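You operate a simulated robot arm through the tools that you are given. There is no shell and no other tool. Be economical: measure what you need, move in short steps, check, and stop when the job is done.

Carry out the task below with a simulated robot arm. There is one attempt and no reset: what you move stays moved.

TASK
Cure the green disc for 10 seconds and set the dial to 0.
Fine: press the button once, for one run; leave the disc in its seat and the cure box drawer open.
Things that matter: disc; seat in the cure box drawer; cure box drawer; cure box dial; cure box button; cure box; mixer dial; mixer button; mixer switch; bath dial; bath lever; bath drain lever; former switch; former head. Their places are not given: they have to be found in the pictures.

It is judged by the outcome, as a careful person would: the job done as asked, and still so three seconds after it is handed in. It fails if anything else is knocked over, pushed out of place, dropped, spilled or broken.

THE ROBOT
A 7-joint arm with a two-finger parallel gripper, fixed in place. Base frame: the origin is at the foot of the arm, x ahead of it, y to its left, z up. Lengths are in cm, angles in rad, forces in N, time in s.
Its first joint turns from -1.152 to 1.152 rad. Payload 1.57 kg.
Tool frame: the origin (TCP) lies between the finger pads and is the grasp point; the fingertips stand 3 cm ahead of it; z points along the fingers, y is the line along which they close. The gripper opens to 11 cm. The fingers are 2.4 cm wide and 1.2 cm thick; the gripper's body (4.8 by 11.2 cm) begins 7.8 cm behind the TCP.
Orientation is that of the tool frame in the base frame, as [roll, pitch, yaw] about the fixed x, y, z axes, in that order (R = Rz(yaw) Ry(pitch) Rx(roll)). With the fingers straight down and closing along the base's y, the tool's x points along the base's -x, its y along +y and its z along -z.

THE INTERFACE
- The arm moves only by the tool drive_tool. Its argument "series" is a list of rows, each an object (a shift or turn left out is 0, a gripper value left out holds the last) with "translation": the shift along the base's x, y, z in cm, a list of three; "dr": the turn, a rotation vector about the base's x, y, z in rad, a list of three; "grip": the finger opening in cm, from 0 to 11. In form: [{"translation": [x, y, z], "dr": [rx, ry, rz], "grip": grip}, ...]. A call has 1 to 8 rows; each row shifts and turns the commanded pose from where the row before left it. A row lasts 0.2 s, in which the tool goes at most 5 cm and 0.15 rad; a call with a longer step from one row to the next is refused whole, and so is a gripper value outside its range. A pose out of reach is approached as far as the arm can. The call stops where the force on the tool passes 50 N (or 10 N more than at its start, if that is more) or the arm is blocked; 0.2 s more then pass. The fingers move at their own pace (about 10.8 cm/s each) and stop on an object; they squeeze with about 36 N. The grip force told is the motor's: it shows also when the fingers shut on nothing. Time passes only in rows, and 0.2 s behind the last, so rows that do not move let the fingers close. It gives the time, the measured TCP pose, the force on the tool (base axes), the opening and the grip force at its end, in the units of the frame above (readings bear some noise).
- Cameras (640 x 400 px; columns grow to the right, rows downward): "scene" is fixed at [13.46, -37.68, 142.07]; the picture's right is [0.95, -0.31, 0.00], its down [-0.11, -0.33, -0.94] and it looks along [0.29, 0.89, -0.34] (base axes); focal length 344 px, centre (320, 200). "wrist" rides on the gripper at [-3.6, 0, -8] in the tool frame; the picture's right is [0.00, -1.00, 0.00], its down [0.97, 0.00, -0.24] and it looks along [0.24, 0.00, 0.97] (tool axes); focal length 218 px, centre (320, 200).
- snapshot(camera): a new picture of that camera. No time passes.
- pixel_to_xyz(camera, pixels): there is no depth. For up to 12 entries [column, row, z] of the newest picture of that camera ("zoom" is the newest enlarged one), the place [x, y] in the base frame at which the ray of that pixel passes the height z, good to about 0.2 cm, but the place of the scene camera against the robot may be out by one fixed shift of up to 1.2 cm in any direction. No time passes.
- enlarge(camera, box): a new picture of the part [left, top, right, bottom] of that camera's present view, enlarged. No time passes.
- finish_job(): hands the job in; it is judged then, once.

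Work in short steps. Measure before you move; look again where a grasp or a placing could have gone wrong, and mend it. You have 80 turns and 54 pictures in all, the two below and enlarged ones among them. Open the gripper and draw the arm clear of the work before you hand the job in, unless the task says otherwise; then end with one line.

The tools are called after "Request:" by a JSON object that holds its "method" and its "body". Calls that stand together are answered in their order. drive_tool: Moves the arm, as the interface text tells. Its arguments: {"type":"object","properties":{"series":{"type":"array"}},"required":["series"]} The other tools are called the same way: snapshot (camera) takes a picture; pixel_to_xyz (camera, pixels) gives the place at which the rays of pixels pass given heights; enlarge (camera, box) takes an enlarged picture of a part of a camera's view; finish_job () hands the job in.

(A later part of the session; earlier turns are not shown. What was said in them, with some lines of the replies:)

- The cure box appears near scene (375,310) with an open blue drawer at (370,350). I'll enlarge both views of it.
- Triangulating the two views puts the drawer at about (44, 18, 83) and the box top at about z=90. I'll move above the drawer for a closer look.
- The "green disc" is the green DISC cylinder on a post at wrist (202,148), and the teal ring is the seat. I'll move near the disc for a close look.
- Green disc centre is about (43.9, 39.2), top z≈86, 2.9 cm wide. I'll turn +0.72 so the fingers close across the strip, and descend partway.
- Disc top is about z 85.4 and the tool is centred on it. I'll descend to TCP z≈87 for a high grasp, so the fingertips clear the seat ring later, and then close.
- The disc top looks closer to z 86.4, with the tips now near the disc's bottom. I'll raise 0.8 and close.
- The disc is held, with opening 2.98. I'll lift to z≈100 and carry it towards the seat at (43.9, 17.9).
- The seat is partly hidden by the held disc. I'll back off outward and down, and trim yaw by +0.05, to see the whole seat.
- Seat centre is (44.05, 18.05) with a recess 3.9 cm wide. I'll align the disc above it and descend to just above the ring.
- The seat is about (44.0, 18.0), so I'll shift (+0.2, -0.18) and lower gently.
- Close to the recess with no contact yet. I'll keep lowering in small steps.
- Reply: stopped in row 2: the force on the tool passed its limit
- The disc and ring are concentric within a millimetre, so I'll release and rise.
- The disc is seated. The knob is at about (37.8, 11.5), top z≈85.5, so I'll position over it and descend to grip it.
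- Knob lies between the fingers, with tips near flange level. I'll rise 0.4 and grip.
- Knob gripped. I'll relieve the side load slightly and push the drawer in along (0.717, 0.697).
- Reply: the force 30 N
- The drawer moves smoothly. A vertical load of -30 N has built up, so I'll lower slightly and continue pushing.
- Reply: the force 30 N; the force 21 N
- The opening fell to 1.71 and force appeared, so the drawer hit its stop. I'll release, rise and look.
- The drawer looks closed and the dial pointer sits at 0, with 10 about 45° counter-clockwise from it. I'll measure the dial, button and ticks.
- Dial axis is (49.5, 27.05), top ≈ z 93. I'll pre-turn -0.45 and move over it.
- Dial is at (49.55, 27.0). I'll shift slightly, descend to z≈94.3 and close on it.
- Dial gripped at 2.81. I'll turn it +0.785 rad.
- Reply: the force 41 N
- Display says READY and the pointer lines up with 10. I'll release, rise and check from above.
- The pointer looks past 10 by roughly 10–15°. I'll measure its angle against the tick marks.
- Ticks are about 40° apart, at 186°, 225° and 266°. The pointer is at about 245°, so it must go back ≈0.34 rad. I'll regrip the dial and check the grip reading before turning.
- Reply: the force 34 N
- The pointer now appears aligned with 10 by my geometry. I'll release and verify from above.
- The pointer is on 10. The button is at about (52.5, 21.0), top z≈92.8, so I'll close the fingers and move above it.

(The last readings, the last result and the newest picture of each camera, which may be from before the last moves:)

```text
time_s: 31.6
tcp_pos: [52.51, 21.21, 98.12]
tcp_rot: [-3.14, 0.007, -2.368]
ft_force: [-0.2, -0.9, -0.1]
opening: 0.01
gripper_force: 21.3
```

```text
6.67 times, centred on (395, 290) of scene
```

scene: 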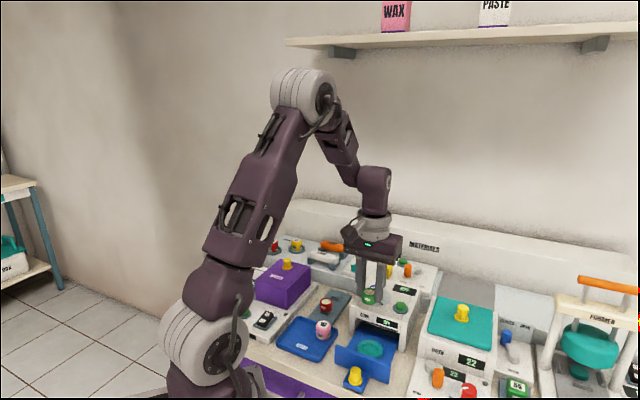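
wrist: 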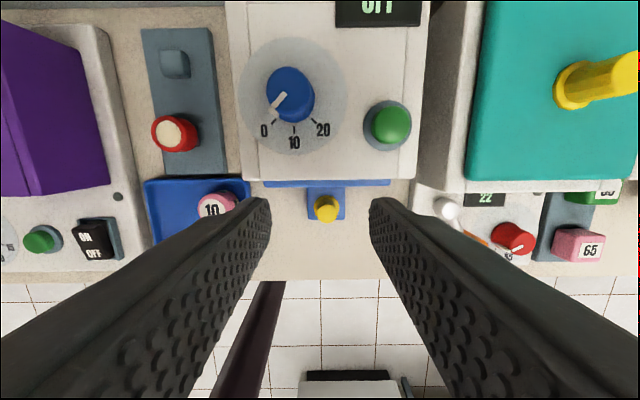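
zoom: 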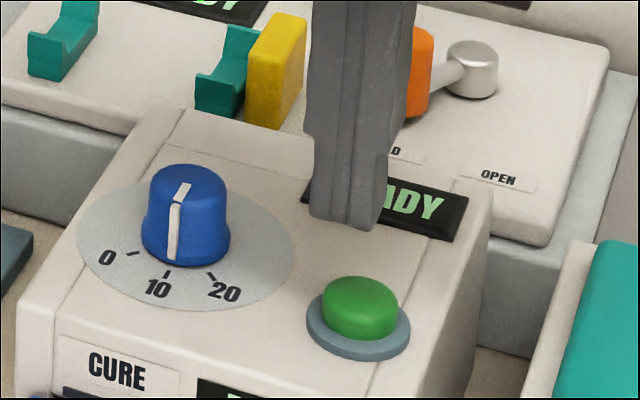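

Request:
{"method": "drive_tool", "body": {"series": [{"translation": [0.25, -0.3, -1.2]}, {"translation": [0, 0, -1]}, {"translation": [0, 0, -0.3]}]}}

```text
time_s: 32.4
tcp_pos: [52.67, 20.94, 95.67]
tcp_rot: [-3.14, 0.006, -2.367]
ft_force: [-0.4, -0.3, 0.6]
opening: 0.0
gripper_force: 21.3
```

No contact yet. I'll press down in small steps, which stop on force.

Request:
{"method": "drive_tool", "body": {"series": [{"translation": [0, 0, -0.3]}, {"translation": [0, 0, -0.3]}, {"translation": [0, 0, -0.3]}, {"translation": [0, 0, -0.2]}]}}

```text
time_s: 33.4
tcp_pos: [52.75, 20.88, 94.55]
tcp_rot: [-3.14, 0.009, -2.366]
ft_force: [-2.8, -1.0, 10.5]
opening: 0.01
gripper_force: 21.4
```

Request:
{"method": "enlarge", "body": {"camera": "scene", "box": [360, 260, 430, 330]}}

```text
5.71 times, centred on (395, 295) of scene
```

zoom: 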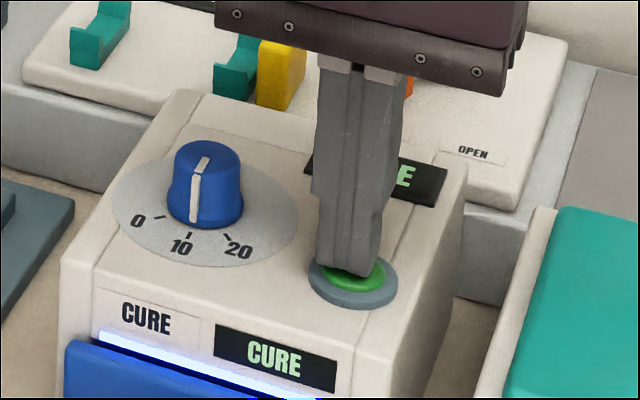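

It is curing: the display shows CURE and the light is on. I'll rise once and wait out the run.

Request:
{"method": "drive_tool", "body": {"series": [{"translation": [0, 0, 2]}, {"translation": [0, 0, 3.5]}, {"translation": [-2, 1, 0], "grip": 5}, {"translation": [-2, 0.5, 0]}, {"translation": [-2, 0.4, 0]}, {}, {}, {}]}}

Request:
{"method": "drive_tool", "body": {"series": [{}, {}, {}, {}, {}, {}, {}, {}]}}

Request:
{"method": "drive_tool", "body": {"series": [{}, {}, {}, {}, {}, {}, {}, {}]}}

Request:
{"method": "drive_tool", "body": {"series": [{}, {}, {}, {}, {}, {}, {}, {}]}}

Request:
{"method": "drive_tool", "body": {"series": [{}, {}, {}, {}, {}, {}, {}, {}]}}

Request:
{"method": "drive_tool", "body": {"series": [{}, {}, {}, {}, {}, {}, {}, {}]}}

Request:
{"method": "drive_tool", "body": {"series": [{}, {}, {}, {}]}}

Request:
{"method": "snapshot", "body": {"camera": "wrist"}}

```text
time_s: 35.1
tcp_pos: [46.78, 22.76, 99.75]
tcp_rot: [-3.14, 0.007, -2.367]
ft_force: [0.3, 0.1, 0.5]
opening: 5.02
gripper_force: 0.0
```

```text
time_s: 37.0
tcp_pos: [46.74, 22.69, 99.67]
tcp_rot: [-3.138, 0.009, -2.366]
ft_force: [0.7, -0.4, 0.2]
opening: 4.99
gripper_force: 0.1
```

```text
time_s: 38.8
tcp_pos: [46.77, 22.71, 99.82]
tcp_rot: [-3.141, 0.006, -2.366]
ft_force: [-0.1, -0.3, -0.3]
opening: 5.02
gripper_force: 0.0
```

```text
time_s: 40.5
tcp_pos: [46.72, 22.67, 99.79]
tcp_rot: [-3.14, 0.007, -2.366]
ft_force: [0.3, 0.8, -0.7]
opening: 5.01
gripper_force: 0.2
```

```text
time_s: 42.4
tcp_pos: [46.69, 22.78, 99.79]
tcp_rot: [-3.14, 0.007, -2.366]
ft_force: [-0.7, -0.9, 0.0]
opening: 4.99
gripper_force: 0.1
```

```text
time_s: 44.1
tcp_pos: [46.79, 22.8, 99.87]
tcp_rot: [-3.139, 0.008, -2.368]
ft_force: [0.6, -0.6, 0.8]
opening: 5.03
gripper_force: 0.0
```

```text
time_s: 45.1
tcp_pos: [46.75, 22.81, 99.84]
tcp_rot: [-3.14, 0.006, -2.367]
ft_force: [0.3, 0.1, -0.2]
opening: 4.97
gripper_force: 0.2
```

```text
9 pictures are left
```

wrist: 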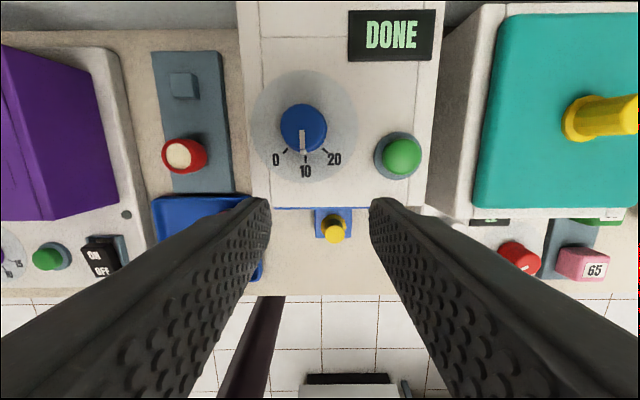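

DONE is shown. I'll grip the dial again and turn it back -0.70 rad to 0.

Request:
{"method": "drive_tool", "body": {"series": [{"translation": [1.4, 2.15, 0]}, {"translation": [1.4, 2.12, 0]}, {"translation": [0, 0, -2.9]}, {"translation": [0, 0, -2.5]}, {}, {"grip": 0}, {}, {}]}}

Request:
{"method": "drive_tool", "body": {"series": [{"dr": [0, 0, -0.14]}, {"dr": [0, 0, -0.14]}, {"dr": [0, 0, -0.14]}, {"dr": [0, 0, -0.14]}, {"dr": [0, 0, -0.14]}, {}]}}

Request:
{"method": "drive_tool", "body": {"series": [{"grip": 5}, {}, {"translation": [0, 0, 3]}, {"translation": [-1, -1.4, 2.4], "dr": [0, 0, 0.14]}, {"translation": [-1, -1.4, 0], "dr": [0, 0, 0.14]}, {"translation": [-0.8, -1.4, 0], "dr": [0, 0, 0.14]}, {"dr": [0, 0, 0.14]}, {"dr": [0, 0, 0.14]}]}}

Request:
{"method": "enlarge", "body": {"camera": "wrist", "box": [220, 40, 420, 270]}}

```text
time_s: 47.0
tcp_pos: [49.54, 27.18, 94.4]
tcp_rot: [-3.14, 0.008, -2.367]
ft_force: [-0.4, 3.2, -4.2]
opening: 2.85
gripper_force: 38.6
```

```text
time_s: 48.4
tcp_pos: [49.58, 26.96, 94.5]
tcp_rot: [-3.137, 0.006, -3.068]
ft_force: [7.1, -7.5, -27.9]
opening: 2.87
gripper_force: 38.9
```

```text
time_s: 50.1
tcp_pos: [46.79, 22.87, 99.99]
tcp_rot: [-3.142, 0.008, -2.365]
ft_force: [-0.4, -0.4, 0.4]
opening: 5.04
gripper_force: 0.1
```

```text
1.74 times, centred on (320, 155) of wrist
```

zoom: 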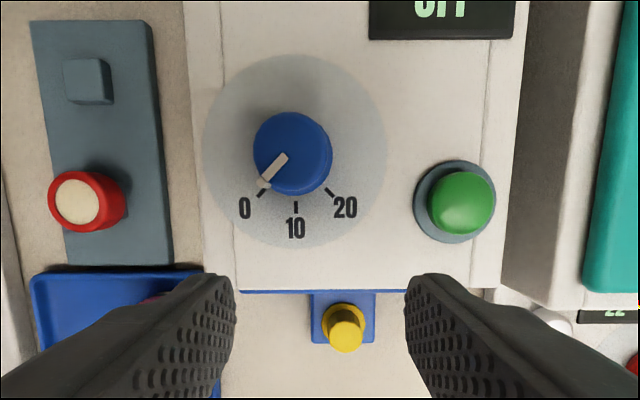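

Dial at 0 with OFF shown. Next I'll locate the knob so I can open the drawer.

Request:
{"method": "pixel_to_xyz", "body": {"camera": "zoom", "pixels": [[346, 335, 86], [346, 335, 87], [343, 318, 84], [408, 290, 86], [240, 290, 86]]}}

```text
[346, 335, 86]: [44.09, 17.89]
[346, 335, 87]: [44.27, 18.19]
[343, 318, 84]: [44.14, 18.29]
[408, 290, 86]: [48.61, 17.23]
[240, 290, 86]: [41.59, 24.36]
```

Knob is at (44.2, 18.2). I'll move over it, descend and grip.

Request:
{"method": "drive_tool", "body": {"series": [{"translation": [-1.3, -2.35, 0]}, {"translation": [-1.3, -2.32, 0]}, {"translation": [0, 0, -4]}, {"translation": [0, 0, -4]}, {"translation": [0, 0, -4]}, {"grip": 0}, {}, {}]}}

Request:
{"method": "enlarge", "body": {"camera": "scene", "box": [330, 290, 420, 380]}}

```text
time_s: 52.0
tcp_pos: [44.22, 17.99, 87.66]
tcp_rot: [-3.138, 0.01, -2.369]
ft_force: [15.1, -17.3, -2.6]
opening: 2.15
gripper_force: 34.4
```

```text
4.44 times, centred on (375, 335) of scene
```

zoom: 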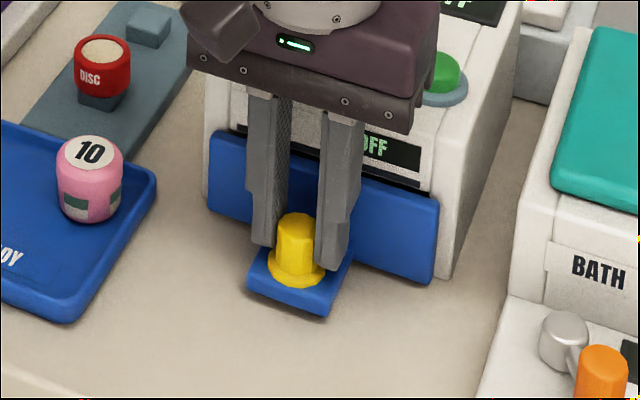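

Gripped. I'll pull outward slowly.

Request:
{"method": "drive_tool", "body": {"series": [{"translation": [0.12, -0.12, 0]}, {"translation": [-0.5, -0.5, 0]}, {"translation": [-0.7, -0.7, 0]}, {"translation": [-0.7, -0.7, 0]}, {"translation": [-0.7, -0.7, 0]}, {"translation": [-0.7, -0.7, 0]}, {}]}}

```text
time_s: 53.5
tcp_pos: [41.0, 14.83, 87.83]
tcp_rot: [-3.14, 0.006, -2.365]
ft_force: [-9.9, 10.1, -28.5]
opening: 2.12
gripper_force: 34.3
```

Request:
{"method": "drive_tool", "body": {"series": [{"translation": [-0.1, 0.1, -0.1]}, {"translation": [-0.7, -0.7, 0]}, {"translation": [-0.7, -0.7, 0]}, {"translation": [-0.7, -0.7, 0]}, {"translation": [-0.6, -0.6, 0]}, {"translation": [-0.4, -0.4, 0]}, {}]}}

Request:
{"method": "enlarge", "body": {"camera": "scene", "box": [320, 290, 430, 390]}}

```text
time_s: 55.1
tcp_pos: [37.7, 11.58, 87.86]
tcp_rot: [-3.14, 0.009, -2.366]
ft_force: [11.1, -10.3, 29.6]
opening: 2.14
gripper_force: 34.2
```

```text
4.00 times, centred on (375, 340) of scene
```

zoom: 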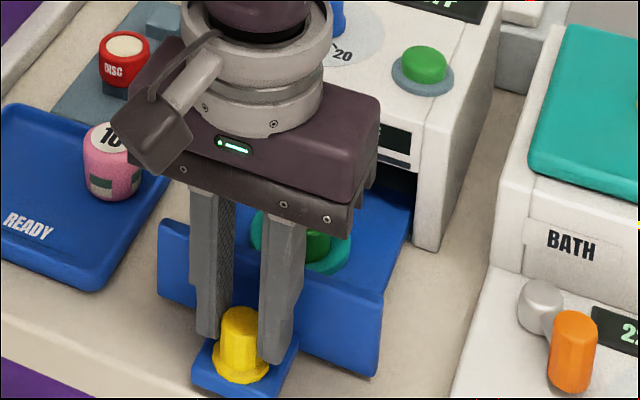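

The drawer is open. I'll pull the last few mm to its original opening, then release and retreat upward.

Request:
{"method": "drive_tool", "body": {"series": [{"translation": [-0.2, -0.2, 0.05]}, {"grip": 5}, {}, {"translation": [0, 0, 4]}, {"translation": [0, 0, 4]}, {"translation": [0, 0, 4]}, {"translation": [-2, -1, 4]}, {}]}}

Request:
{"method": "enlarge", "body": {"camera": "wrist", "box": [180, 0, 460, 240]}}

Request:
{"method": "enlarge", "body": {"camera": "scene", "box": [300, 270, 440, 390]}}

```text
time_s: 57.0
tcp_pos: [35.48, 10.81, 104.03]
tcp_rot: [-3.139, 0.009, -2.368]
ft_force: [-0.6, 0.3, 0.3]
opening: 5.02
gripper_force: 0.1
```

```text
1.67 times, centred on (320, 120) of wrist
```

zoom: 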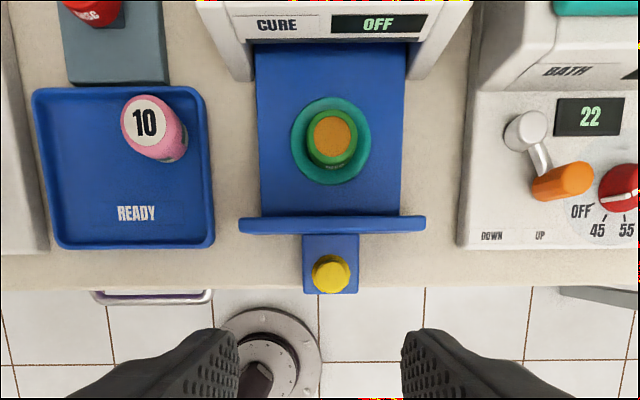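

```text
3.33 times, centred on (370, 330) of scene
```

zoom: 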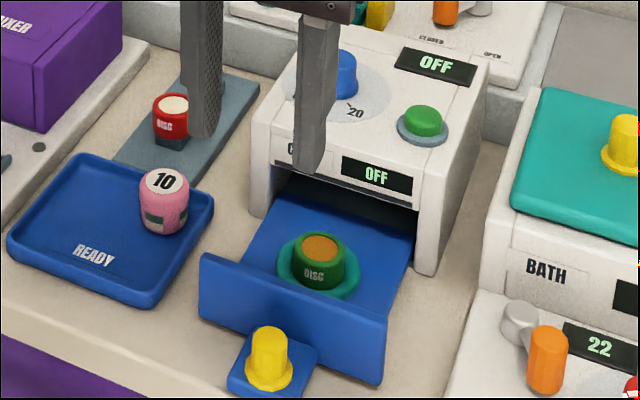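

The disc is cured (amber top) and in its seat, the drawer is open, the dial is at 0, and the arm is clear.

Request:
{"method": "finish_job", "body": {}}

```text
The job is handed in.
```

The green disc had one 10-second cure run with a single button press and is in its seat, the cure box drawer is open, and the dial is back at 0.
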